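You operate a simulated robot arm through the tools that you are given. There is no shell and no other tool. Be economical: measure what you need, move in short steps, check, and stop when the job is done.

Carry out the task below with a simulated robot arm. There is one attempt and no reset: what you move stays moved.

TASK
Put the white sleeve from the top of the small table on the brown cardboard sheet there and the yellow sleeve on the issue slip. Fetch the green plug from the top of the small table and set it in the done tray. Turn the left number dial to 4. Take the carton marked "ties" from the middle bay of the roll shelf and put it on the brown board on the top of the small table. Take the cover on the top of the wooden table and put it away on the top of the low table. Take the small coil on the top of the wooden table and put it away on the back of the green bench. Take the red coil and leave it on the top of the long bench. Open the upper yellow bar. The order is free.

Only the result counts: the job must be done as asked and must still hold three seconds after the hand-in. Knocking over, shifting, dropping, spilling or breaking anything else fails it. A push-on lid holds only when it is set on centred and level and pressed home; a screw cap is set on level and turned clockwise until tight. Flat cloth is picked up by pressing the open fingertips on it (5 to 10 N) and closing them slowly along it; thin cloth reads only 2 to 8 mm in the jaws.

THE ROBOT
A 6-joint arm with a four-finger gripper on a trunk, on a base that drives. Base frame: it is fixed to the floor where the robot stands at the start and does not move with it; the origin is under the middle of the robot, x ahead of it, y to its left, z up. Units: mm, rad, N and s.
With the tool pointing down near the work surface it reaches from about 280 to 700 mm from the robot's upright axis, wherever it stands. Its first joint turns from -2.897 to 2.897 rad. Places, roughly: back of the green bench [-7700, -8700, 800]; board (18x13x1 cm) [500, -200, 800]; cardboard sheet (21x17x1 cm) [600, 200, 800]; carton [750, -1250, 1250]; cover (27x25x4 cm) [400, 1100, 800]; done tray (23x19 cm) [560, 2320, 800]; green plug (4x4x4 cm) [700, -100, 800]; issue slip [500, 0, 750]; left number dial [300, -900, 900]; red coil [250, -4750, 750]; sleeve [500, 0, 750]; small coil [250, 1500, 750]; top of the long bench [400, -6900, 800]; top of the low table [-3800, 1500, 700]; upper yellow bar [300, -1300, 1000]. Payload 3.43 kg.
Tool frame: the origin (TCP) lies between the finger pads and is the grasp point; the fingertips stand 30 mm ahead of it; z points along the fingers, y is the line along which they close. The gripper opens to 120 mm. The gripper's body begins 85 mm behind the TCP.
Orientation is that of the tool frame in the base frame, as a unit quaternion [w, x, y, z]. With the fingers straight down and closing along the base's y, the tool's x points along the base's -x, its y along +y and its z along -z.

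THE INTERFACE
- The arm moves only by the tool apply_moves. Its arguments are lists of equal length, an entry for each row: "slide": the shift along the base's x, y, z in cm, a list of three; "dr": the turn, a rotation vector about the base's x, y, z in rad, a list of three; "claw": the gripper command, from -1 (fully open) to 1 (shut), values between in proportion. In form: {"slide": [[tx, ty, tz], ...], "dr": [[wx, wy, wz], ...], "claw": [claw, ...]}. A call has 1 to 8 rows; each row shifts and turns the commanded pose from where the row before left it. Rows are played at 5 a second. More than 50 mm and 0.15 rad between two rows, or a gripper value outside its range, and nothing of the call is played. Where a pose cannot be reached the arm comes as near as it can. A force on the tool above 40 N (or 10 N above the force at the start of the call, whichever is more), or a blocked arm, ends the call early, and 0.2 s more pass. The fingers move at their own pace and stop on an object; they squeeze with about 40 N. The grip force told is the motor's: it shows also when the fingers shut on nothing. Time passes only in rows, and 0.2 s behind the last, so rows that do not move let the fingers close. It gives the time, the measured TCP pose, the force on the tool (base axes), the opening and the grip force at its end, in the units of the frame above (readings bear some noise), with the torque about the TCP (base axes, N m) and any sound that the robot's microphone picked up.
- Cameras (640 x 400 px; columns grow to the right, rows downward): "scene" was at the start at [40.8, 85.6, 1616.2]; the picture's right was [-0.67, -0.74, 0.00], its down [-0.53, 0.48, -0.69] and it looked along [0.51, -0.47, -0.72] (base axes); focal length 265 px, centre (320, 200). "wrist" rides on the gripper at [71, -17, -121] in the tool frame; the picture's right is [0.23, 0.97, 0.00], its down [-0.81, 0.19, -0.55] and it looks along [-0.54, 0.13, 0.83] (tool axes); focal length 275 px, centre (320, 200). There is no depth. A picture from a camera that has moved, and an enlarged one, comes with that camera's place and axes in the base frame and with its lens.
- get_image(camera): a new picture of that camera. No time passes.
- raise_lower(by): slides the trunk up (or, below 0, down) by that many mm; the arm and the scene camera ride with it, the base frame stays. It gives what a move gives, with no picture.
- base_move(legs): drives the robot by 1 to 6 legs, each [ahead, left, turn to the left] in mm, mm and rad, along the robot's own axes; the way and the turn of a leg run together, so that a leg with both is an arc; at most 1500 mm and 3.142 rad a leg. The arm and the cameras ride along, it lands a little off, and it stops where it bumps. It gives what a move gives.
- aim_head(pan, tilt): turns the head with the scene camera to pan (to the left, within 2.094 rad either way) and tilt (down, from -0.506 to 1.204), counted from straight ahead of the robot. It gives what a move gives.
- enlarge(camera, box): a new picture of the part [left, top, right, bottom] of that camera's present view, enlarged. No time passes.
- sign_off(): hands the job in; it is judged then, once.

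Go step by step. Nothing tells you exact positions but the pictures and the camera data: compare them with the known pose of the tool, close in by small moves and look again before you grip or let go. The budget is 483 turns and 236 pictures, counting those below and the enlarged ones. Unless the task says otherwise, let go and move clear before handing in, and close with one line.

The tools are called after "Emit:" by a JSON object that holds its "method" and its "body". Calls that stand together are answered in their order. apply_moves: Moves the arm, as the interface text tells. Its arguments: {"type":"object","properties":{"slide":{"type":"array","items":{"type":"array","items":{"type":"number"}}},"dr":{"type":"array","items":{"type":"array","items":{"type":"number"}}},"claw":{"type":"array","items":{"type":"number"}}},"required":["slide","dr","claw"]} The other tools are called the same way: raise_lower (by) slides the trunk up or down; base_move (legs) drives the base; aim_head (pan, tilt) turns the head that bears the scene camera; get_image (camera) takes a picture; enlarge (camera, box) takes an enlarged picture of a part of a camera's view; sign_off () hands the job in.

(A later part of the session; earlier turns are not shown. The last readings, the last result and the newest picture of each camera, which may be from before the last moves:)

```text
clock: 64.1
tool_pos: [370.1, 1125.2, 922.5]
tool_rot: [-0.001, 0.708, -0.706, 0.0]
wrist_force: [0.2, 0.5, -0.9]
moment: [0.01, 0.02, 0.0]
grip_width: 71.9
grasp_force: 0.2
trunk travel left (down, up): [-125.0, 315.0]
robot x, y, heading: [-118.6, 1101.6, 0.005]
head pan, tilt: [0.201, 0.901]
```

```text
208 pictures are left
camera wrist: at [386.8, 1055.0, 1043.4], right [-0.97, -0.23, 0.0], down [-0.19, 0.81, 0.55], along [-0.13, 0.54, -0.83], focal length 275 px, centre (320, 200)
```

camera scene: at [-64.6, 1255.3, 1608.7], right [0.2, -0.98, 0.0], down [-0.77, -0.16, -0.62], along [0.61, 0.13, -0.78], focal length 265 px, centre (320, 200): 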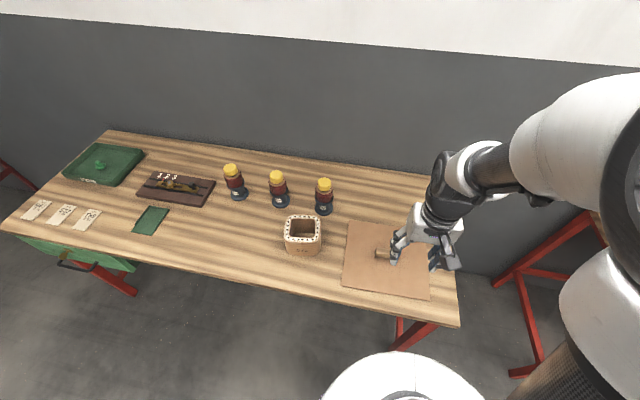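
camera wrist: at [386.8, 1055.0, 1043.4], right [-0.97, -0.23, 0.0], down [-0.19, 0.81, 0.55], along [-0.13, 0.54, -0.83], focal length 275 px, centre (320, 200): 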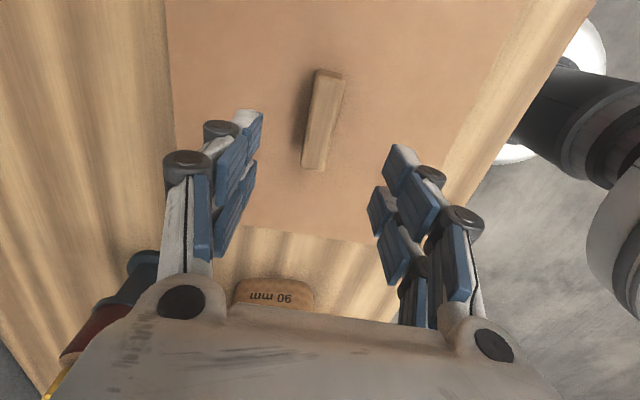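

Emit:
{"method": "apply_moves", "body": {"slide": [[0, -0.5, -2], [0, 0, -2]], "dr": [[0, 0, 0.1], [0, 0, 0]], "claw": [-0.2, -0.2]}}

Emit:
{"method": "get_image", "body": {"camera": "wrist"}}

```text
clock: 64.7
tool_pos: [368.6, 1120.3, 883.7]
tool_rot: [0.0, 0.743, -0.67, 0.0]
wrist_force: [0.5, 0.6, 0.8]
moment: [-0.01, 0.05, 0.01]
grip_width: 72.0
grasp_force: 0.0
trunk travel left (down, up): [-125.0, 315.0]
robot x, y, heading: [-115.8, 1101.4, 0.003]
head pan, tilt: [0.201, 0.901]
```

```text
207 pictures are left
camera wrist: at [392.6, 1051.8, 1004.1], right [-0.94, -0.33, 0.0], down [-0.27, 0.79, 0.55], along [-0.18, 0.52, -0.83], focal length 275 px, centre (320, 200)
```

wrist: 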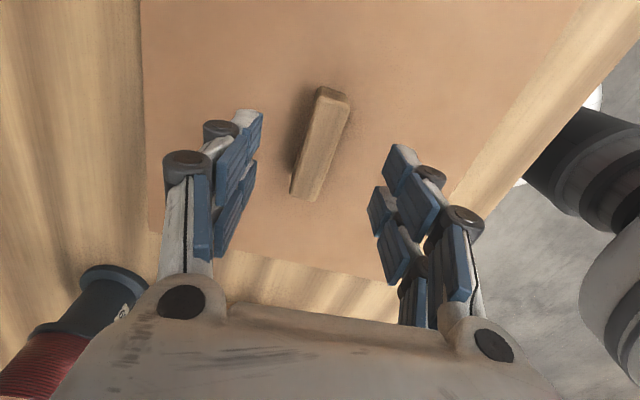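

Emit:
{"method": "apply_moves", "body": {"slide": [[0.3, -0.2, -1.8], [0, 0, -1.5], [0, 0, 0], [0, 0, 0], [0, 0, 0], [0, 0, 0]], "dr": [[0, 0, -0.02], [0, 0, 0], [0, 0, 0], [0, 0, 0], [0, 0, 0], [0, 0, 0]], "claw": [-0.2, -0.2, 1, 1, 1, 1]}}

Emit:
{"method": "enlarge", "body": {"camera": "wrist", "box": [200, 60, 440, 240]}}

```text
clock: 66.1
tool_pos: [371.0, 1118.1, 851.2]
tool_rot: [0.0, 0.735, -0.678, 0.0]
wrist_force: [0.2, -0.3, -0.4]
moment: [0.1, 0.02, -0.12]
grip_width: 21.8
grasp_force: 26.1
trunk travel left (down, up): [-125.0, 315.0]
robot x, y, heading: [-119.0, 1102.1, 0.01]
head pan, tilt: [0.201, 0.901]
```

```text
2.22 times, centred on (320, 150) of wrist
camera zoom: at [393.8, 1049.5, 971.2], right [-0.95, -0.31, 0.0], down [-0.26, 0.79, 0.55], along [-0.17, 0.53, -0.83], focal length 612 px, centre (320, 311)
```

zoom: 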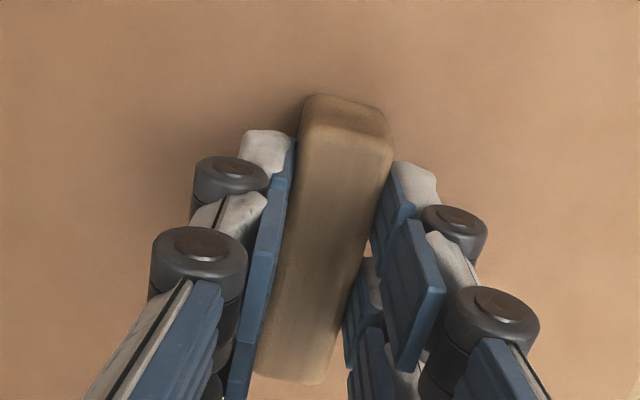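

Gripped. I'll lift straight up.

Emit:
{"method": "apply_moves", "body": {"slide": [[0, 0, 0], [0, 0, 2], [0, 0, 4], [0, 0, 4], [0, 0, 4], [0, 0, 4], [0, 0, 4]], "dr": [[0, 0, 0], [0, 0, 0], [0, 0, 0], [0, 0, 0], [0, 0, 0], [0, 0, 0], [0, 0, 0]], "claw": [1, 1, 1, 1, 1, 1, 1]}}

Emit:
{"method": "aim_head", "body": {"pan": 2.09, "tilt": 0.3}}

Emit:
{"method": "get_image", "body": {"camera": "scene"}}

Emit:
{"method": "get_image", "body": {"camera": "wrist"}}

```text
clock: 67.7
tool_pos: [371.1, 1117.8, 1071.4]
tool_rot: [0.0, 0.735, -0.678, 0.0]
wrist_force: [-0.6, 0.3, -3.5]
moment: [0.01, -0.01, 0.0]
grip_width: 21.7
grasp_force: 40.2
trunk travel left (down, up): [-125.0, 315.0]
robot x, y, heading: [-115.9, 1100.3, 0.007]
head pan, tilt: [0.201, 0.901]
```

```text
clock: 69.6
tool_pos: [371.4, 1118.6, 1069.8]
tool_rot: [0.0, 0.735, -0.679, 0.0]
wrist_force: [-0.1, 0.3, -3.3]
moment: [-0.01, 0.02, 0.0]
grip_width: 21.6
grasp_force: 40.3
trunk travel left (down, up): [-125.0, 315.0]
robot x, y, heading: [-119.4, 1099.2, 0.006]
head pan, tilt: [2.089, 0.3]
```

```text
205 pictures are left
camera scene: at [-184.9, 1320.8, 1661.0], right [0.87, 0.5, 0.0], down [0.15, -0.26, -0.96], along [-0.48, 0.83, -0.3], focal length 265 px, centre (320, 200)
```

scene: 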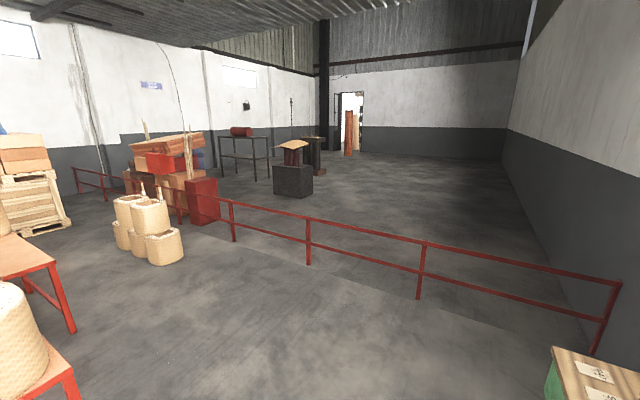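

```text
204 pictures are left
camera wrist: at [394.2, 1049.4, 1190.2], right [-0.95, -0.31, 0.0], down [-0.26, 0.79, 0.55], along [-0.17, 0.53, -0.83], focal length 275 px, centre (320, 200)
```

wrist: 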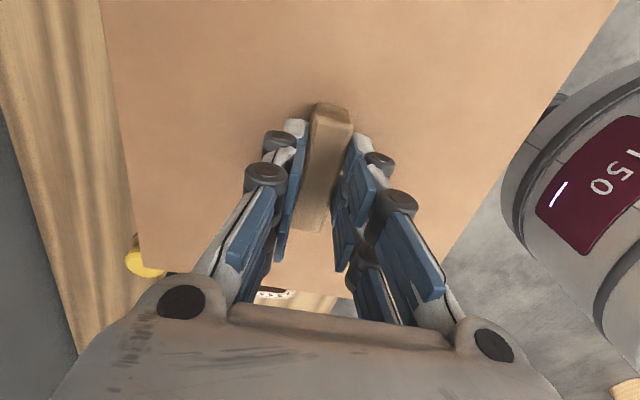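

The cover is held. I'll retract a bit, back off, turn left to face away from the table, and look for the low table.

Emit:
{"method": "apply_moves", "body": {"slide": [[-4, 0, 0.5], [-4, 0, 0.5], [-2, 0, 0]], "dr": [[0, 0, 0], [0, 0, 0], [0, 0, 0]], "claw": [1, 1, 1]}}

Emit:
{"method": "base_move", "body": {"legs": [[-500, -300, 0], [0, 0, 2.6]]}}

Emit:
{"method": "aim_head", "body": {"pan": 0.2, "tilt": 0.3}}

Emit:
{"method": "get_image", "body": {"camera": "scene"}}

```text
clock: 70.4
tool_pos: [271.3, 1118.0, 1080.6]
tool_rot: [0.0, 0.735, -0.678, 0.0]
wrist_force: [-0.2, 0.2, -3.2]
moment: [-0.03, -0.02, -0.02]
grip_width: 21.9
grasp_force: 40.3
trunk travel left (down, up): [-125.0, 315.0]
robot x, y, heading: [-119.5, 1105.8, 0.007]
head pan, tilt: [2.089, 0.3]
```

```text
clock: 79.8
tool_pos: [-963.4, 985.9, 1079.5]
tool_rot: [-0.001, 0.853, 0.523, 0.001]
wrist_force: [0.3, 0.1, -2.9]
moment: [0.03, 0.0, -0.02]
grip_width: 21.5
grasp_force: 39.7
trunk travel left (down, up): [-125.0, 315.0]
robot x, y, heading: [-621.6, 796.7, 2.599]
head pan, tilt: [2.089, 0.3]
```

```text
clock: 81.7
tool_pos: [-964.2, 984.9, 1080.7]
tool_rot: [0.001, 0.852, 0.523, 0.0]
wrist_force: [-0.6, -0.7, -2.2]
moment: [-0.01, -0.03, -0.04]
grip_width: 21.7
grasp_force: 40.2
trunk travel left (down, up): [-125.0, 315.0]
robot x, y, heading: [-625.2, 795.7, 2.601]
head pan, tilt: [0.201, 0.3]
```

```text
203 pictures are left
camera scene: at [-765.9, 697.4, 1661.0], right [0.34, 0.94, 0.0], down [0.28, -0.1, -0.96], along [-0.9, 0.32, -0.3], focal length 265 px, centre (320, 200)
```

scene: 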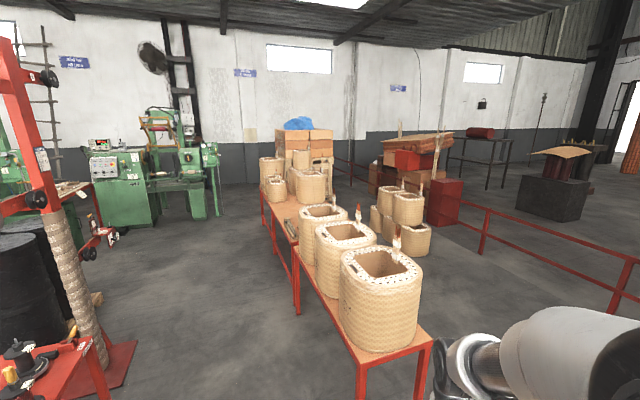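

The two red tables stand in a row. The far one (x −2550…−4350, front edge y≈1135) should be the low table, so I'll drive along its front.

Emit:
{"method": "base_move", "body": {"legs": [[0, 0, 0.54], [1400, 250, 0], [1350, 0, 0]]}}

Emit:
{"method": "aim_head", "body": {"pan": -1.0, "tilt": 0.5}}

Emit:
{"method": "get_image", "body": {"camera": "scene"}}

```text
clock: 96.6
tool_pos: [-3757.6, 576.5, 1081.1]
tool_rot: [-0.001, 0.683, 0.73, 0.0]
wrist_force: [1.4, 1.0, -2.7]
moment: [0.03, -0.02, -0.07]
grip_width: 21.6
grasp_force: 40.0
trunk travel left (down, up): [-125.0, 315.0]
robot x, y, heading: [-3367.1, 587.9, 3.131]
head pan, tilt: [0.201, 0.3]
```

```text
clock: 98.0
tool_pos: [-3757.3, 576.5, 1078.0]
tool_rot: [0.0, 0.683, 0.73, -0.001]
wrist_force: [0.0, 0.0, -3.4]
moment: [0.0, -0.01, 0.02]
grip_width: 21.9
grasp_force: 40.2
trunk travel left (down, up): [-125.0, 315.0]
robot x, y, heading: [-3367.9, 588.0, 3.134]
head pan, tilt: [-1.0, 0.499]
```

```text
202 pictures are left
camera scene: at [-3395.9, 525.1, 1642.6], right [0.85, 0.53, 0.0], down [0.26, -0.4, -0.88], along [-0.47, 0.74, -0.48], focal length 265 px, centre (320, 200)
```

scene: 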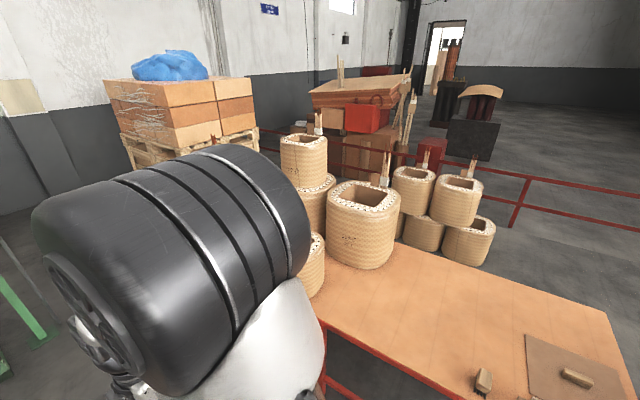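

There is free space on the low table around (-3380,1400), between a coil, a brush and another cover. I'll turn to face it and move closer.

Emit:
{"method": "base_move", "body": {"legs": [[0, 0, -1.561], [270, 0, 0]]}}

Emit:
{"method": "aim_head", "body": {"pan": -0.1, "tilt": 0.85}}

Emit:
{"method": "get_image", "body": {"camera": "scene"}}

Emit:
{"method": "get_image", "body": {"camera": "wrist"}}

```text
clock: 103.7
tool_pos: [-3375.5, 1250.8, 1079.7]
tool_rot: [0.001, 0.999, 0.033, -0.001]
wrist_force: [-1.0, 0.6, -2.3]
moment: [-0.04, -0.04, 0.01]
grip_width: 21.8
grasp_force: 40.1
trunk travel left (down, up): [-125.0, 315.0]
robot x, y, heading: [-3363.6, 860.3, 1.567]
head pan, tilt: [-1.0, 0.499]
```

```text
clock: 104.9
tool_pos: [-3374.4, 1249.5, 1080.2]
tool_rot: [-0.001, 0.999, 0.032, 0.0]
wrist_force: [0.0, -0.5, -2.8]
moment: [0.01, -0.01, 0.02]
grip_width: 21.6
grasp_force: 40.0
trunk travel left (down, up): [-125.0, 315.0]
robot x, y, heading: [-3362.7, 859.7, 1.563]
head pan, tilt: [-0.099, 0.85]
```

```text
201 pictures are left
camera scene: at [-3494.4, 918.4, 1612.6], right [0.99, -0.11, 0.0], down [-0.08, -0.75, -0.66], along [0.07, 0.66, -0.75], focal length 265 px, centre (320, 200)
```

scene: 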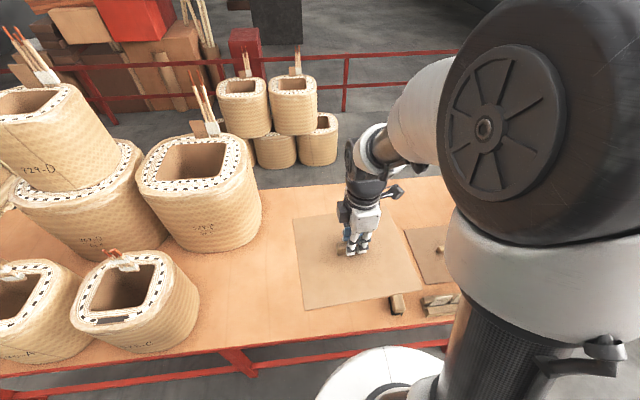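

```text
200 pictures are left
camera wrist: at [-3305.4, 1272.1, 1200.5], right [0.29, -0.96, 0.0], down [-0.8, -0.24, 0.55], along [-0.53, -0.16, -0.83], focal length 275 px, centre (320, 200)
```

wrist: 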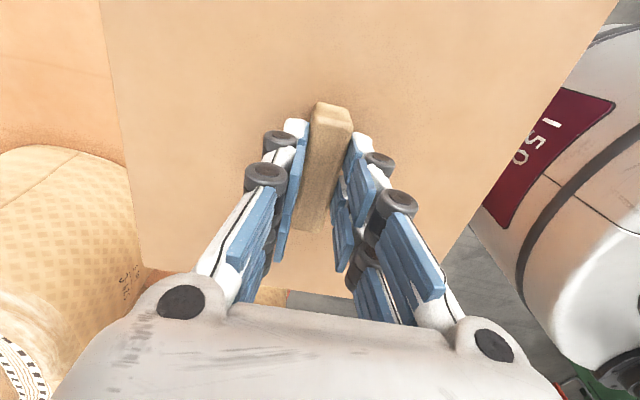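

Emit:
{"method": "apply_moves", "body": {"slide": [[0, 4, 0], [0, 4, 0], [0, 4, 0], [0, 3.6, 0], [0, 0, -4.5], [0, 0, -4.5], [0, 0, -4.5], [0, 0, -4.5]], "dr": [[0, 0, 0], [0, 0, 0], [0, 0, 0], [0, 0, 0], [0, 0, 0], [0, 0, 0], [0, 0, 0], [0, 0, 0]], "claw": [1, 1, 1, 1, 1, 1, 1, 1]}}

Emit:
{"method": "get_image", "body": {"camera": "scene"}}

```text
clock: 106.7
tool_pos: [-3375.2, 1407.4, 898.7]
tool_rot: [-0.002, 0.999, 0.032, 0.0]
wrist_force: [-0.5, 1.0, -2.6]
moment: [-0.01, 0.01, 0.0]
grip_width: 22.0
grasp_force: 39.9
trunk travel left (down, up): [-125.0, 315.0]
robot x, y, heading: [-3360.7, 857.4, 1.565]
head pan, tilt: [-0.099, 0.85]
```

```text
199 pictures are left
camera scene: at [-3494.5, 919.2, 1612.6], right [0.99, -0.11, 0.0], down [-0.08, -0.75, -0.66], along [0.07, 0.66, -0.75], focal length 265 px, centre (320, 200)
```

scene: 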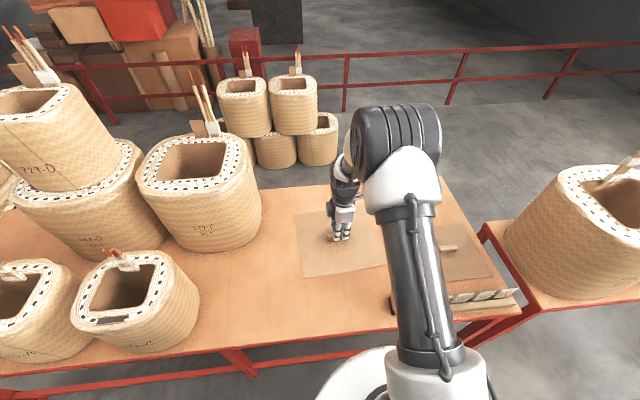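

Emit:
{"method": "apply_moves", "body": {"slide": [[0, 0, -4], [0, 0, -4], [0, 0, -2], [0, 0, -1], [0, 0, 0]], "dr": [[0, 0, 0], [0, 0, 0], [0, 0, 0], [0, 0, 0], [0, 0, 0]], "claw": [1, 1, 1, 1, 1]}}

Emit:
{"method": "enlarge", "body": {"camera": "scene", "box": [260, 170, 500, 340]}}

```text
clock: 107.9
tool_pos: [-3375.8, 1405.6, 789.7]
tool_rot: [0.0, 0.999, 0.032, -0.001]
wrist_force: [0.4, -0.4, -3.4]
moment: [0.0, -0.06, -0.03]
grip_width: 21.8
grasp_force: 40.4
trunk travel left (down, up): [-125.0, 315.0]
robot x, y, heading: [-3363.9, 861.5, 1.56]
head pan, tilt: [-0.099, 0.85]
```

```text
2.35 times, centred on (380, 255) of scene
camera zoom: at [-3494.5, 918.4, 1612.6], right [0.99, -0.11, 0.0], down [-0.08, -0.75, -0.66], along [0.07, 0.66, -0.75], focal length 623 px, centre (179, 71)
```

zoom: 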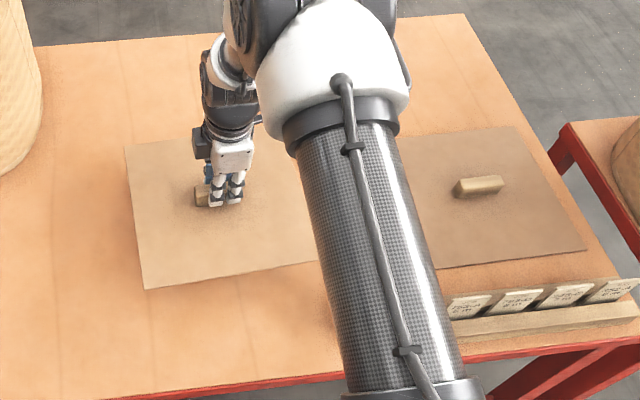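

Emit:
{"method": "apply_moves", "body": {"slide": [[0, 0, -1], [0, 0, -1], [0, 0, -0.5], [0, 0, -0.5], [0, 0, 0]], "dr": [[0, 0, 0], [0, 0, 0], [0, 0, 0], [0, 0, 0], [0, 0, 0]], "claw": [1, 1, 1, 1, 1]}}

Emit:
{"method": "apply_moves", "body": {"slide": [[0, 0, -0.5], [0, 0, -0.5], [0, 0, 0]], "dr": [[0, 0, 0], [0, 0, 0], [0, 0, 0]], "claw": [1, 1, 1]}}

```text
clock: 109.1
tool_pos: [-3375.8, 1406.0, 759.0]
tool_rot: [-0.001, 0.999, 0.032, 0.0]
wrist_force: [0.5, 0.2, -3.4]
moment: [-0.01, -0.02, 0.0]
grip_width: 21.6
grasp_force: 40.0
trunk travel left (down, up): [-125.0, 315.0]
robot x, y, heading: [-3360.4, 857.4, 1.565]
head pan, tilt: [-0.099, 0.85]
```

```text
clock: 109.9
tool_pos: [-3374.0, 1407.5, 750.1]
tool_rot: [0.0, 0.999, 0.032, 0.0]
wrist_force: [0.0, -0.5, -2.9]
moment: [-0.03, -0.02, -0.01]
grip_width: 21.6
grasp_force: 39.9
trunk travel left (down, up): [-125.0, 315.0]
robot x, y, heading: [-3363.3, 862.3, 1.56]
head pan, tilt: [-0.099, 0.85]
```

Emit:
{"method": "apply_moves", "body": {"slide": [[0, 0, -0.3], [0, 0, -0.3], [0, 0, -0.3], [0, 0, 0]], "dr": [[0, 0, 0], [0, 0, 0], [0, 0, 0], [0, 0, 0]], "claw": [1, 1, 1, 1]}}

Emit:
{"method": "get_image", "body": {"camera": "wrist"}}

```text
clock: 110.9
tool_pos: [-3376.5, 1406.2, 740.9]
tool_rot: [0.0, 0.999, 0.032, 0.0]
wrist_force: [-0.4, -0.1, -2.3]
moment: [-0.02, -0.03, 0.02]
grip_width: 21.7
grasp_force: 40.3
trunk travel left (down, up): [-125.0, 315.0]
robot x, y, heading: [-3369.2, 858.4, 1.555]
head pan, tilt: [-0.099, 0.85]
```

```text
197 pictures are left
camera wrist: at [-3305.6, 1427.9, 861.4], right [0.29, -0.96, 0.0], down [-0.8, -0.24, 0.55], along [-0.53, -0.16, -0.83], focal length 275 px, centre (320, 200)
```

wrist: 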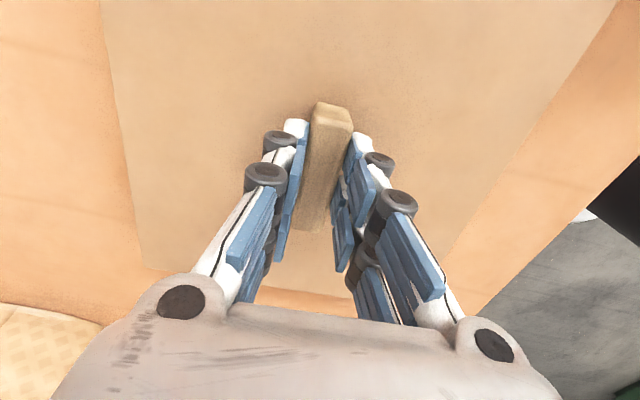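

Emit:
{"method": "apply_moves", "body": {"slide": [[0, 0, -0.3], [0, 0, -0.3], [0, 0, -0.3], [0, 0, 0]], "dr": [[0, 0, 0], [0, 0, 0], [0, 0, 0], [0, 0, 0]], "claw": [1, 1, 1, 1]}}

Emit:
{"method": "apply_moves", "body": {"slide": [[0, 0, -0.3], [0, 0, -0.3], [0, 0, -0.3], [0, 0, 0]], "dr": [[0, 0, 0], [0, 0, 0], [0, 0, 0], [0, 0, 0]], "claw": [1, 1, 1, 1]}}

```text
clock: 111.9
tool_pos: [-3375.7, 1405.0, 731.6]
tool_rot: [0.0, 0.999, 0.033, 0.0]
wrist_force: [0.1, 0.4, -2.4]
moment: [0.01, -0.03, -0.02]
grip_width: 21.5
grasp_force: 39.5
trunk travel left (down, up): [-125.0, 315.0]
robot x, y, heading: [-3363.4, 858.2, 1.558]
head pan, tilt: [-0.099, 0.85]
```

```text
clock: 112.9
tool_pos: [-3376.2, 1405.5, 722.4]
tool_rot: [0.0, 1.0, 0.031, 0.0]
wrist_force: [-0.4, -0.1, -2.7]
moment: [0.02, -0.04, -0.01]
grip_width: 21.8
grasp_force: 39.7
trunk travel left (down, up): [-125.0, 315.0]
robot x, y, heading: [-3365.6, 860.7, 1.561]
head pan, tilt: [-0.099, 0.85]
```

Emit:
{"method": "apply_moves", "body": {"slide": [[0, 0, -0.4], [0, 0, -0.4], [0, 0, -0.4], [0, 0, -0.4], [0, 0, -0.4], [0, 0, 0]], "dr": [[0, 0, 0], [0, 0, 0], [0, 0, 0], [0, 0, 0], [0, 0, 0], [0, 0, 0]], "claw": [1, 1, 1, 1, 1, 1]}}

Emit:
{"method": "enlarge", "body": {"camera": "scene", "box": [260, 170, 500, 340]}}

```text
clock: 114.1
tool_pos: [-3376.3, 1405.8, 711.1]
tool_rot: [-0.001, 0.999, 0.032, 0.0]
wrist_force: [-0.5, -10.8, 25.9]
moment: [-0.59, 0.12, -0.03]
grip_width: 21.8
grasp_force: 39.9
trunk travel left (down, up): [-125.0, 315.0]
robot x, y, heading: [-3366.5, 857.6, 1.558]
head pan, tilt: [-0.099, 0.85]
stopped in row 5: the force on the tool passed its limit at 46 N (the readings are from after the stop); the commanded pose is now the measured one
```

```text
2.35 times, centred on (380, 255) of scene
camera zoom: at [-3494.5, 914.8, 1613.0], right [0.99, -0.11, 0.0], down [-0.08, -0.75, -0.66], along [0.07, 0.66, -0.75], focal length 623 px, centre (179, 71)
```

zoom: 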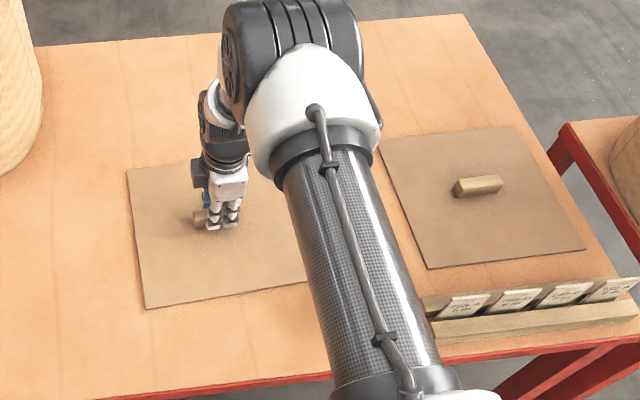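

Contact: the cover is on the table. I'll release and rise.

Emit:
{"method": "apply_moves", "body": {"slide": [[0, 0, 0.1], [0, 0, 0], [0, 0, 0], [0, 0, 3], [0, 0, 5], [0, 0, 5], [0, 0, 5], [0, 0, 5]], "dr": [[0, 0, 0], [0, 0, 0], [0, 0, 0], [0, 0, 0], [0, 0, 0], [0, 0, 0], [0, 0, 0], [0, 0, 0]], "claw": [0.4, 0.1, 0.1, 0.1, 0, 0, 0, 0]}}

Emit:
{"method": "apply_moves", "body": {"slide": [[0, -2, 5], [0, -2, 4], [0, -3, 3], [0, -3, 3], [0, -4, 0], [0, -4, 0]], "dr": [[0, 0, 0], [0, 0, 0], [0, 0, 0], [0, 0, 0], [0, 0, 0], [0, 0, 0]], "claw": [0, 0, 0, 0, 0, 0]}}

Emit:
{"method": "get_image", "body": {"camera": "scene"}}

```text
clock: 115.9
tool_pos: [-3374.7, 1407.3, 941.0]
tool_rot: [0.0, 0.999, 0.032, 0.0]
wrist_force: [-0.1, 0.0, -0.5]
moment: [0.02, 0.01, -0.04]
grip_width: 60.1
grasp_force: 0.1
trunk travel left (down, up): [-125.0, 315.0]
robot x, y, heading: [-3364.0, 859.9, 1.56]
head pan, tilt: [-0.099, 0.85]
```

```text
refused: row 1 steps farther than a row can; nothing moved
```

```text
195 pictures are left
camera scene: at [-3494.5, 917.2, 1612.7], right [0.99, -0.11, 0.0], down [-0.08, -0.75, -0.66], along [0.07, 0.66, -0.75], focal length 265 px, centre (320, 200)
```

scene: 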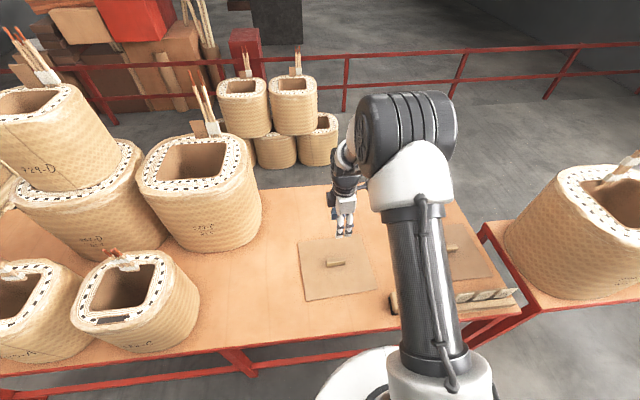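

The cover is down safely. I'll retract and drive back to the wooden table for the small coil.

Emit:
{"method": "apply_moves", "body": {"slide": [[0, -2, 4], [0, -2, 4], [0, -3, 3], [0, -3, 3], [0, -4, 0], [0, -3, 0]], "dr": [[0, 0, 0], [0, 0, 0], [0, 0, 0], [0, 0, 0], [0, 0, 0], [0, 0, 0]], "claw": [0, 0, 0, 0, 0, 0]}}

Emit:
{"method": "base_move", "body": {"legs": [[-270, 0, 0], [0, 0, -1.56], [1500, 0, 0], [1450, 0, 0], [0, 790, 0]]}}

Emit:
{"method": "aim_head", "body": {"pan": 0.15, "tilt": 0.75}}

Emit:
{"method": "get_image", "body": {"camera": "scene"}}

```text
clock: 117.3
tool_pos: [-3374.8, 1236.2, 1080.8]
tool_rot: [-0.002, 0.999, 0.032, 0.001]
wrist_force: [-0.3, 0.1, 1.1]
moment: [0.01, -0.04, 0.03]
grip_width: 59.8
grasp_force: 0.1
trunk travel left (down, up): [-125.0, 315.0]
robot x, y, heading: [-3364.9, 860.4, 1.562]
head pan, tilt: [-0.099, 0.85]
```

```text
clock: 140.7
tool_pos: [-8.5, 1375.4, 1080.0]
tool_rot: [0.0, 0.729, -0.685, 0.001]
wrist_force: [0.2, 0.3, -1.2]
moment: [-0.03, 0.01, 0.02]
grip_width: 60.1
grasp_force: 0.1
trunk travel left (down, up): [-125.0, 315.0]
robot x, y, heading: [-387.3, 1364.8, -0.012]
head pan, tilt: [-0.099, 0.85]
```

```text
clock: 141.5
tool_pos: [-8.5, 1376.0, 1081.5]
tool_rot: [-0.001, 0.729, -0.685, 0.001]
wrist_force: [0.0, -0.1, 0.2]
moment: [0.01, -0.03, -0.01]
grip_width: 59.7
grasp_force: 0.0
trunk travel left (down, up): [-125.0, 315.0]
robot x, y, heading: [-383.2, 1369.1, -0.014]
head pan, tilt: [0.15, 0.75]
```

```text
194 pictures are left
camera scene: at [-321.9, 1517.1, 1620.6], right [0.14, -0.99, 0.0], down [-0.68, -0.09, -0.73], along [0.72, 0.1, -0.68], focal length 265 px, centre (320, 200)
```

scene: 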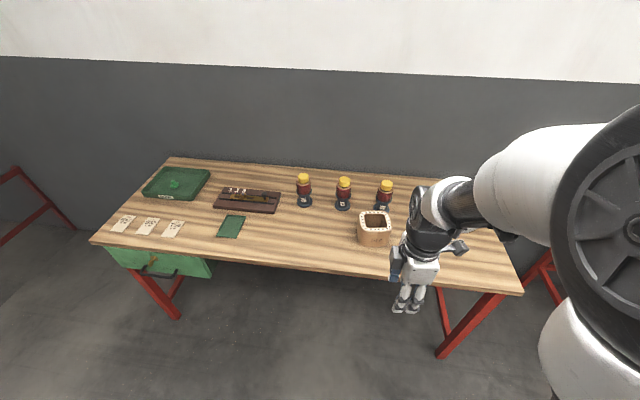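

Emit:
{"method": "base_move", "body": {"legs": [[260, 0, 0.012]]}}

Emit:
{"method": "get_image", "body": {"camera": "wrist"}}

Emit:
{"method": "enlarge", "body": {"camera": "scene", "box": [220, 130, 480, 330]}}

```text
clock: 143.3
tool_pos: [251.5, 1379.6, 1081.4]
tool_rot: [0.0, 0.732, -0.681, 0.001]
wrist_force: [-0.4, -0.8, 1.1]
moment: [0.0, 0.01, 0.0]
grip_width: 60.2
grasp_force: 0.1
trunk travel left (down, up): [-125.0, 315.0]
robot x, y, heading: [-129.2, 1366.0, -0.003]
head pan, tilt: [0.15, 0.75]
```

```text
193 pictures are left
camera wrist: at [273.5, 1309.0, 1201.0], right [-0.95, -0.3, 0.0], down [-0.25, 0.79, 0.55], along [-0.17, 0.53, -0.83], focal length 275 px, centre (320, 200)
```

wrist: 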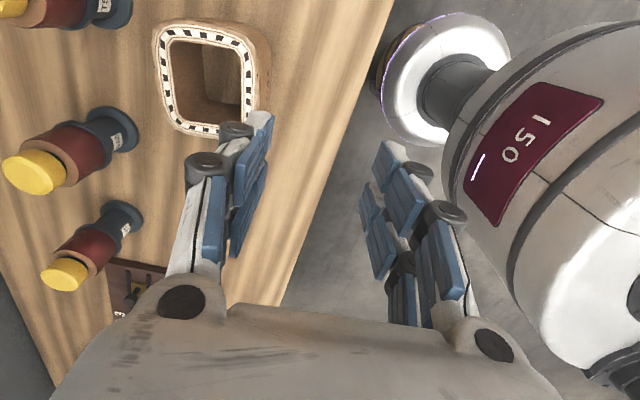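

```text
2.00 times, centred on (350, 230) of scene
camera zoom: at [-63.0, 1516.0, 1620.6], right [0.15, -0.99, 0.0], down [-0.68, -0.1, -0.73], along [0.72, 0.11, -0.68], focal length 530 px, centre (260, 140)
```

zoom: 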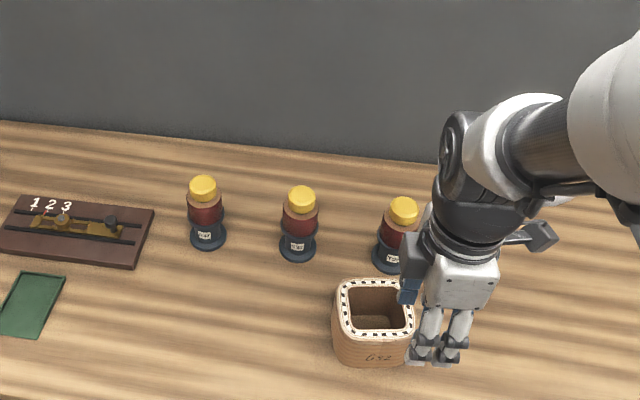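

The coil is about 102 mm wide, centred near (366,1400), top near z 900, yawed about +0.16 rad. I'll grip it across x from outside with the jaws fully open.

Emit:
{"method": "apply_moves", "body": {"slide": [[3.8, 0.7, 0], [3.8, 0.7, 0], [3.8, 0.6, 0], [0, 0, -4], [0, 0, -3]], "dr": [[0, 0, 0.09], [0, 0, 0], [0, 0, 0], [0, 0, 0], [0, 0, 0]], "claw": [-1, -1, -1, -1, -1]}}

Emit:
{"method": "get_image", "body": {"camera": "wrist"}}

```text
clock: 144.5
tool_pos: [366.6, 1398.0, 1009.8]
tool_rot: [-0.001, 0.763, -0.647, 0.001]
wrist_force: [-0.1, -0.3, -0.1]
moment: [0.03, 0.0, -0.01]
grip_width: 119.9
grasp_force: 0.1
trunk travel left (down, up): [-125.0, 315.0]
robot x, y, heading: [-123.0, 1367.4, -0.003]
head pan, tilt: [0.15, 0.75]
```

```text
191 pictures are left
camera wrist: at [393.1, 1331.1, 1130.5], right [-0.92, -0.39, 0.0], down [-0.32, 0.77, 0.55], along [-0.21, 0.51, -0.83], focal length 275 px, centre (320, 200)
```

wrist: 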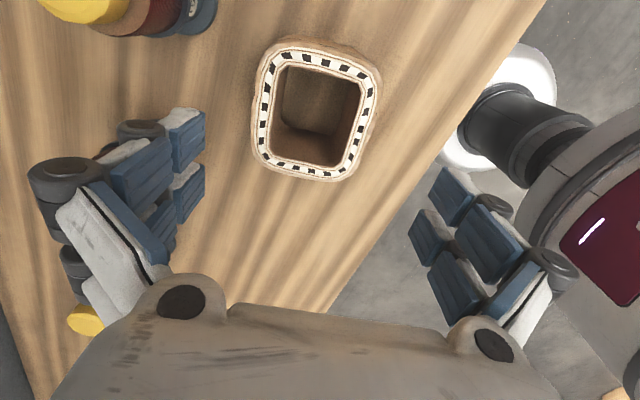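

Emit:
{"method": "apply_moves", "body": {"slide": [[0.4, -0.5, -3], [0, 0, -3.5]], "dr": [[0, 0, 0], [0, 0, 0]], "claw": [-1, -1]}}

Emit:
{"method": "get_image", "body": {"camera": "wrist"}}

```text
clock: 145.1
tool_pos: [368.9, 1391.7, 945.1]
tool_rot: [-0.001, 0.762, -0.647, 0.0]
wrist_force: [0.7, -0.5, -0.4]
moment: [0.0, 0.02, 0.0]
grip_width: 119.9
grasp_force: 0.1
trunk travel left (down, up): [-125.0, 315.0]
robot x, y, heading: [-125.5, 1364.7, -0.003]
head pan, tilt: [0.15, 0.75]
```

```text
190 pictures are left
camera wrist: at [397.3, 1325.8, 1065.9], right [-0.92, -0.39, 0.0], down [-0.32, 0.77, 0.55], along [-0.21, 0.51, -0.83], focal length 275 px, centre (320, 200)
```

wrist: 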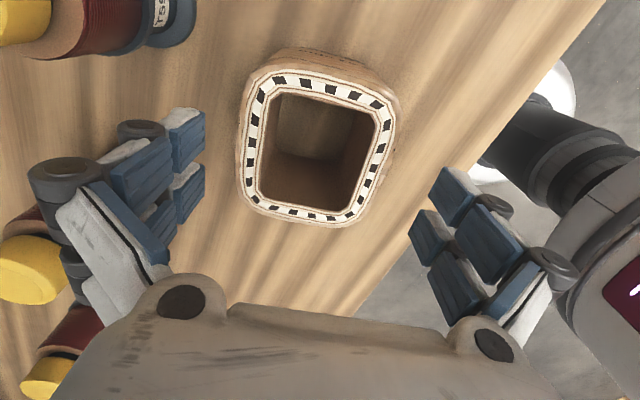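

Emit:
{"method": "apply_moves", "body": {"slide": [[0, 0, -3], [0, 0, -3], [0, 0, -2.3]], "dr": [[0, 0, 0], [0, 0, 0], [0, 0, 0]], "claw": [-1, -1, -1]}}

Emit:
{"method": "get_image", "body": {"camera": "wrist"}}

```text
clock: 145.9
tool_pos: [369.3, 1394.8, 861.4]
tool_rot: [-0.001, 0.763, -0.647, 0.001]
wrist_force: [0.6, -0.2, -1.0]
moment: [0.03, 0.0, 0.04]
grip_width: 119.7
grasp_force: 0.1
trunk travel left (down, up): [-125.0, 315.0]
robot x, y, heading: [-126.8, 1365.0, -0.004]
head pan, tilt: [0.15, 0.75]
```

```text
189 pictures are left
camera wrist: at [397.2, 1326.7, 982.8], right [-0.92, -0.39, 0.0], down [-0.32, 0.77, 0.55], along [-0.21, 0.51, -0.83], focal length 275 px, centre (320, 200)
```

wrist: 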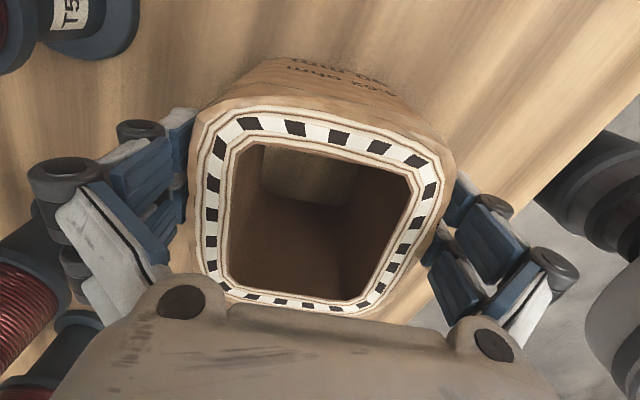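

Clean straddle. Closing.

Emit:
{"method": "apply_moves", "body": {"slide": [[0, 0, 0], [0, 0, 0], [0, 0, 0], [0, 0, 0]], "dr": [[0, 0, 0], [0, 0, 0], [0, 0, 0], [0, 0, 0]], "claw": [0.2, 1, 1, 1]}}

Emit:
{"method": "apply_moves", "body": {"slide": [[0, 0, 2], [0, 0, 3], [0, 0, 4], [0, 0, 4], [0, 0, 4], [0, 0, 4]], "dr": [[0, 0, 0], [0, 0, 0], [0, 0, 0], [0, 0, 0], [0, 0, 0], [0, 0, 0]], "claw": [1, 1, 1, 1, 1, 1]}}

Emit:
{"method": "get_image", "body": {"camera": "wrist"}}

```text
clock: 146.9
tool_pos: [369.5, 1393.6, 863.6]
tool_rot: [-0.001, 0.763, -0.646, 0.002]
wrist_force: [4.7, 1.2, 5.6]
moment: [0.15, -0.75, 0.0]
grip_width: 109.6
grasp_force: 40.2
trunk travel left (down, up): [-125.0, 315.0]
robot x, y, heading: [-128.2, 1365.9, -0.003]
head pan, tilt: [0.15, 0.75]
```

```text
clock: 148.3
tool_pos: [368.0, 1394.8, 1072.3]
tool_rot: [0.0, 0.763, -0.647, -0.001]
wrist_force: [-0.5, -0.6, -5.9]
moment: [-0.05, -0.01, 0.02]
grip_width: 109.2
grasp_force: 40.1
trunk travel left (down, up): [-125.0, 315.0]
robot x, y, heading: [-129.2, 1362.8, -0.004]
head pan, tilt: [0.15, 0.75]
```

```text
188 pictures are left
camera wrist: at [396.9, 1327.5, 1193.5], right [-0.92, -0.39, 0.0], down [-0.32, 0.77, 0.55], along [-0.21, 0.51, -0.83], focal length 275 px, centre (320, 200)
```

wrist: 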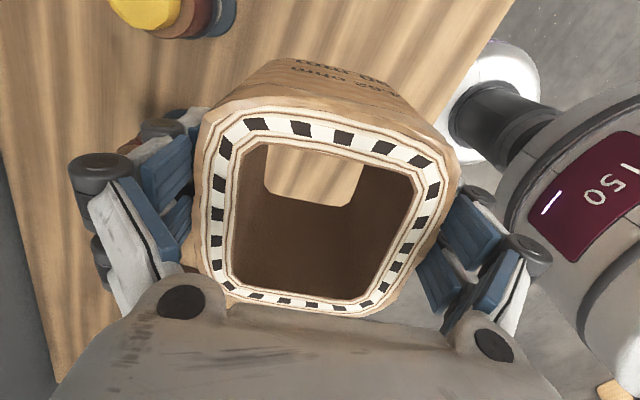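

Held firmly, about 0.6 kg. I'll retract a bit, back off, turn toward -y and survey the way.

Emit:
{"method": "apply_moves", "body": {"slide": [[-4, -1, 0], [-4, -1, 0], [-2, -1, 0]], "dr": [[0, 0, 0], [0, 0, 0], [0, 0, 0]], "claw": [1, 1, 1]}}

Emit:
{"method": "base_move", "body": {"legs": [[-700, 0, 0], [0, 0, -1.57]]}}

Emit:
{"method": "aim_head", "body": {"pan": -0.3, "tilt": 0.2}}

Emit:
{"method": "get_image", "body": {"camera": "scene"}}

Emit:
{"method": "aim_head", "body": {"pan": -1.2, "tilt": 0.2}}

Emit:
{"method": "get_image", "body": {"camera": "scene"}}

```text
clock: 149.1
tool_pos: [269.0, 1363.6, 1072.8]
tool_rot: [-0.002, 0.762, -0.647, 0.002]
wrist_force: [0.8, -0.1, -5.9]
moment: [-0.04, 0.03, -0.01]
grip_width: 109.7
grasp_force: 40.0
trunk travel left (down, up): [-125.0, 315.0]
robot x, y, heading: [-126.0, 1357.3, -0.0]
head pan, tilt: [0.15, 0.75]
```

```text
clock: 156.8
tool_pos: [-831.5, 968.4, 1071.9]
tool_rot: [0.0, -0.082, 0.997, -0.001]
wrist_force: [-0.1, -0.1, -6.0]
moment: [0.0, 0.05, -0.01]
grip_width: 109.6
grasp_force: 40.1
trunk travel left (down, up): [-125.0, 315.0]
robot x, y, heading: [-832.3, 1371.8, -1.576]
head pan, tilt: [0.15, 0.75]
```

```text
clock: 157.8
tool_pos: [-830.9, 968.8, 1072.8]
tool_rot: [-0.001, -0.081, 0.997, -0.001]
wrist_force: [-0.1, 0.8, -6.0]
moment: [-0.02, 0.04, -0.04]
grip_width: 109.5
grasp_force: 39.7
trunk travel left (down, up): [-125.0, 315.0]
robot x, y, heading: [-832.5, 1368.1, -1.571]
head pan, tilt: [-0.3, 0.201]
```

```text
187 pictures are left
camera scene: at [-717.3, 1295.7, 1670.2], right [-0.95, 0.3, 0.0], down [0.06, 0.19, -0.98], along [-0.29, -0.94, -0.2], focal length 265 px, centre (320, 200)
```

scene: 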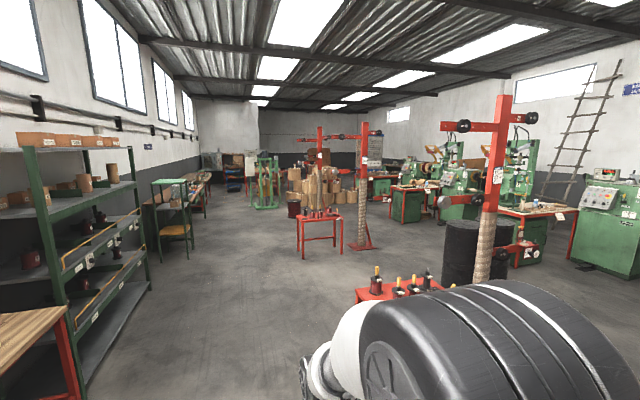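

```text
clock: 159.0
tool_pos: [-830.9, 970.0, 1072.2]
tool_rot: [0.0, -0.081, 0.997, -0.001]
wrist_force: [0.4, -0.4, -5.8]
moment: [-0.01, 0.07, 0.0]
grip_width: 109.3
grasp_force: 40.4
trunk travel left (down, up): [-125.0, 315.0]
robot x, y, heading: [-828.5, 1367.0, -1.574]
head pan, tilt: [-1.201, 0.201]
```

```text
186 pictures are left
camera scene: at [-776.5, 1351.2, 1670.3], right [-0.36, 0.93, 0.0], down [0.19, 0.07, -0.98], along [-0.91, -0.35, -0.2], focal length 265 px, centre (320, 200)
```

scene: 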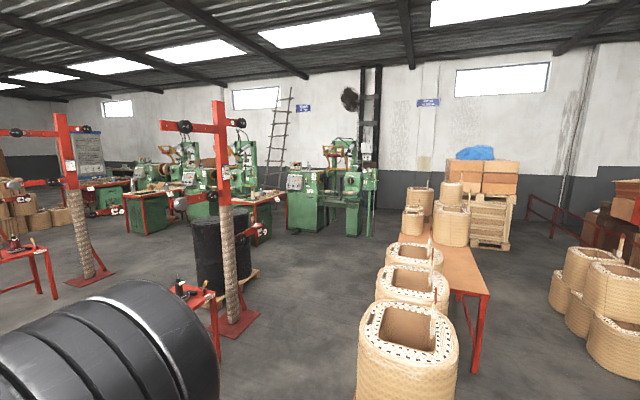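

The aisle along x≈-750 is clear. I'll drive down it to about y -3900 and look again.

Emit:
{"method": "base_move", "body": {"legs": [[1500, 50, 0], [1500, 50, 0], [1500, 0, 0], [700, 0, 0]]}}

Emit:
{"method": "aim_head", "body": {"pan": -0.6, "tilt": 0.2}}

Emit:
{"method": "get_image", "body": {"camera": "scene"}}

Emit:
{"method": "aim_head", "body": {"pan": 0.4, "tilt": 0.2}}

Emit:
{"method": "get_image", "body": {"camera": "scene"}}

```text
refused: leg 1 is longer than a leg can be; nothing moved
```

```text
clock: 160.0
tool_pos: [-832.2, 969.7, 1072.1]
tool_rot: [-0.001, -0.081, 0.997, 0.0]
wrist_force: [-0.9, 0.1, -4.5]
moment: [-0.02, 0.05, -0.01]
grip_width: 109.3
grasp_force: 40.1
trunk travel left (down, up): [-125.0, 315.0]
robot x, y, heading: [-828.6, 1368.6, -1.579]
head pan, tilt: [-0.6, 0.201]
```

```text
185 pictures are left
camera scene: at [-742.5, 1308.0, 1670.3], right [-0.82, 0.57, 0.0], down [0.11, 0.16, -0.98], along [-0.56, -0.81, -0.2], focal length 265 px, centre (320, 200)
```

scene: 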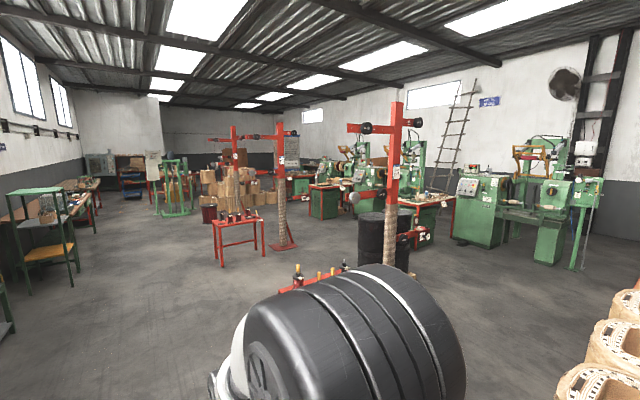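

```text
clock: 161.3
tool_pos: [-832.1, 969.0, 1071.4]
tool_rot: [-0.001, -0.081, 0.997, -0.001]
wrist_force: [-0.2, -0.1, -5.1]
moment: [-0.01, 0.03, -0.01]
grip_width: 109.6
grasp_force: 39.7
trunk travel left (down, up): [-125.0, 315.0]
robot x, y, heading: [-828.2, 1367.0, -1.574]
head pan, tilt: [0.4, 0.201]
```

```text
184 pictures are left
camera scene: at [-653.6, 1298.8, 1670.3], right [-0.92, -0.39, 0.0], down [-0.08, 0.18, -0.98], along [0.38, -0.9, -0.2], focal length 265 px, centre (320, 200)
```

scene: 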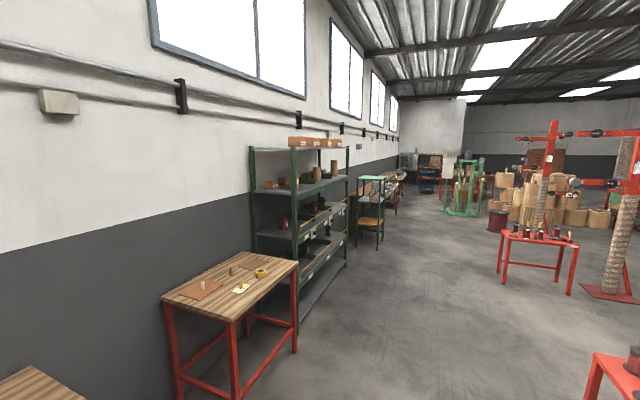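

Emit:
{"method": "base_move", "body": {"legs": [[1450, 40, 0], [1450, 40, 0], [1450, 0, 0], [900, 0, 0]]}}

Emit:
{"method": "aim_head", "body": {"pan": -0.7, "tilt": 0.2}}

Emit:
{"method": "get_image", "body": {"camera": "scene"}}

Emit:
{"method": "aim_head", "body": {"pan": 0.4, "tilt": 0.2}}

Emit:
{"method": "get_image", "body": {"camera": "scene"}}

```text
clock: 186.3
tool_pos: [-747.3, -4259.9, 1072.0]
tool_rot: [0.001, -0.078, 0.997, -0.001]
wrist_force: [0.3, -0.2, -5.9]
moment: [0.02, 0.07, -0.04]
grip_width: 109.4
grasp_force: 40.2
trunk travel left (down, up): [-125.0, 315.0]
robot x, y, heading: [-744.5, -3862.9, -1.58]
head pan, tilt: [0.4, 0.201]
```

```text
clock: 187.7
tool_pos: [-745.2, -4258.3, 1072.3]
tool_rot: [0.001, -0.078, 0.997, -0.001]
wrist_force: [1.0, 0.5, -5.8]
moment: [-0.03, 0.04, 0.04]
grip_width: 109.1
grasp_force: 40.2
trunk travel left (down, up): [-125.0, 315.0]
robot x, y, heading: [-744.7, -3860.3, -1.581]
head pan, tilt: [-0.7, 0.201]
```

```text
183 pictures are left
camera scene: at [-662.3, -3914.7, 1670.3], right [-0.76, 0.65, 0.0], down [0.13, 0.15, -0.98], along [-0.64, -0.75, -0.2], focal length 265 px, centre (320, 200)
```

scene: 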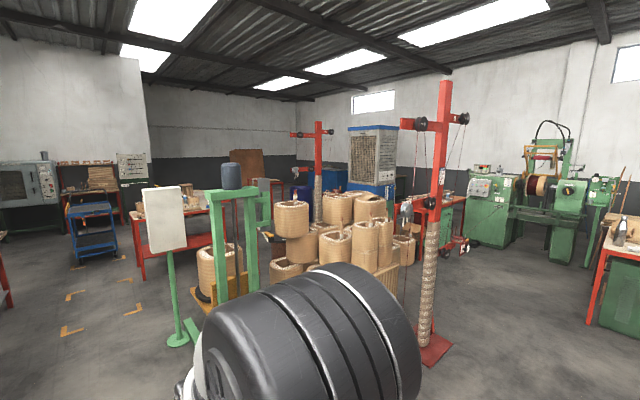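

```text
clock: 189.0
tool_pos: [-745.4, -4259.3, 1071.3]
tool_rot: [0.001, -0.079, 0.997, -0.001]
wrist_force: [0.1, 0.0, -5.0]
moment: [-0.05, 0.07, -0.05]
grip_width: 109.6
grasp_force: 39.5
trunk travel left (down, up): [-125.0, 315.0]
robot x, y, heading: [-743.0, -3861.8, -1.579]
head pan, tilt: [0.4, 0.201]
```

```text
182 pictures are left
camera scene: at [-566.3, -3930.0, 1670.3], right [-0.92, -0.38, 0.0], down [-0.08, 0.18, -0.98], along [0.37, -0.91, -0.2], focal length 265 px, centre (320, 200)
```

scene: 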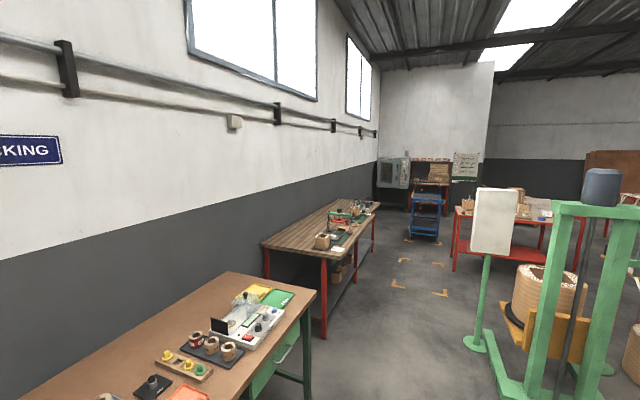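

The red coil is likely on the near bench on the left. The green bench lies diagonally beyond a coil cluster, so I'll swing around the cluster on its right side: turn and drive toward -x.

Emit:
{"method": "base_move", "body": {"legs": [[0, 0, -1.57], [1400, 0, 0], [1150, 0, 0]]}}

Emit:
{"method": "aim_head", "body": {"pan": 0.8, "tilt": 0.2}}

Emit:
{"method": "get_image", "body": {"camera": "scene"}}

Emit:
{"method": "aim_head", "body": {"pan": 1.6, "tilt": 0.2}}

Emit:
{"method": "get_image", "body": {"camera": "scene"}}

```text
clock: 205.2
tool_pos: [-3697.3, -3887.6, 1071.8]
tool_rot: [0.0, 0.642, 0.767, -0.001]
wrist_force: [-1.3, 0.9, -6.4]
moment: [0.05, 0.01, 0.0]
grip_width: 109.7
grasp_force: 40.3
trunk travel left (down, up): [-125.0, 315.0]
robot x, y, heading: [-3299.7, -3876.4, -3.129]
head pan, tilt: [0.4, 0.201]
```

```text
clock: 206.1
tool_pos: [-3697.3, -3887.1, 1072.0]
tool_rot: [0.0, 0.641, 0.768, -0.001]
wrist_force: [0.2, 0.5, -5.7]
moment: [0.05, 0.02, -0.01]
grip_width: 109.5
grasp_force: 39.8
trunk travel left (down, up): [-125.0, 315.0]
robot x, y, heading: [-3299.2, -3880.4, -3.126]
head pan, tilt: [0.799, 0.201]
```

```text
181 pictures are left
camera scene: at [-3342.0, -4089.7, 1670.3], right [-0.73, 0.69, 0.0], down [0.14, 0.14, -0.98], along [-0.67, -0.71, -0.2], focal length 265 px, centre (320, 200)
```

scene: 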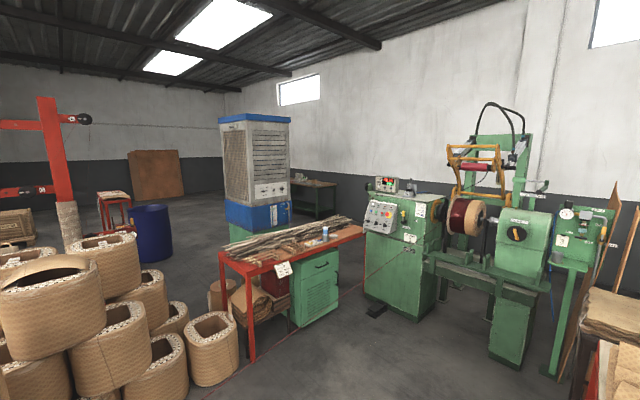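

```text
clock: 207.2
tool_pos: [-3697.6, -3887.7, 1072.5]
tool_rot: [0.0, 0.641, 0.767, 0.0]
wrist_force: [0.2, 0.6, -5.8]
moment: [0.04, -0.03, 0.06]
grip_width: 109.7
grasp_force: 39.5
trunk travel left (down, up): [-125.0, 315.0]
robot x, y, heading: [-3301.5, -3882.5, -3.124]
head pan, tilt: [1.6, 0.201]
```

```text
180 pictures are left
camera scene: at [-3273.9, -4115.3, 1670.3], right [-1.0, -0.04, 0.0], down [-0.01, 0.2, -0.98], along [0.04, -0.98, -0.2], focal length 265 px, centre (320, 200)
```

scene: 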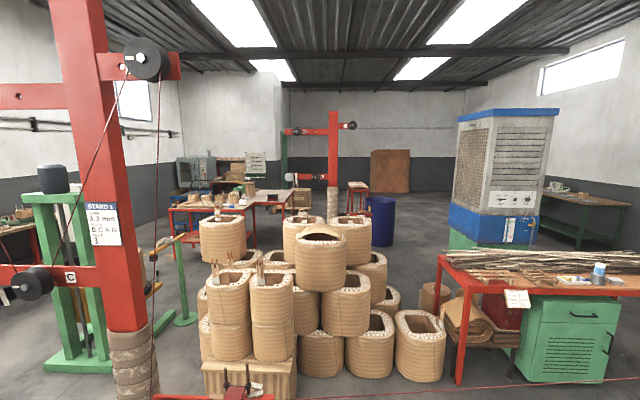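

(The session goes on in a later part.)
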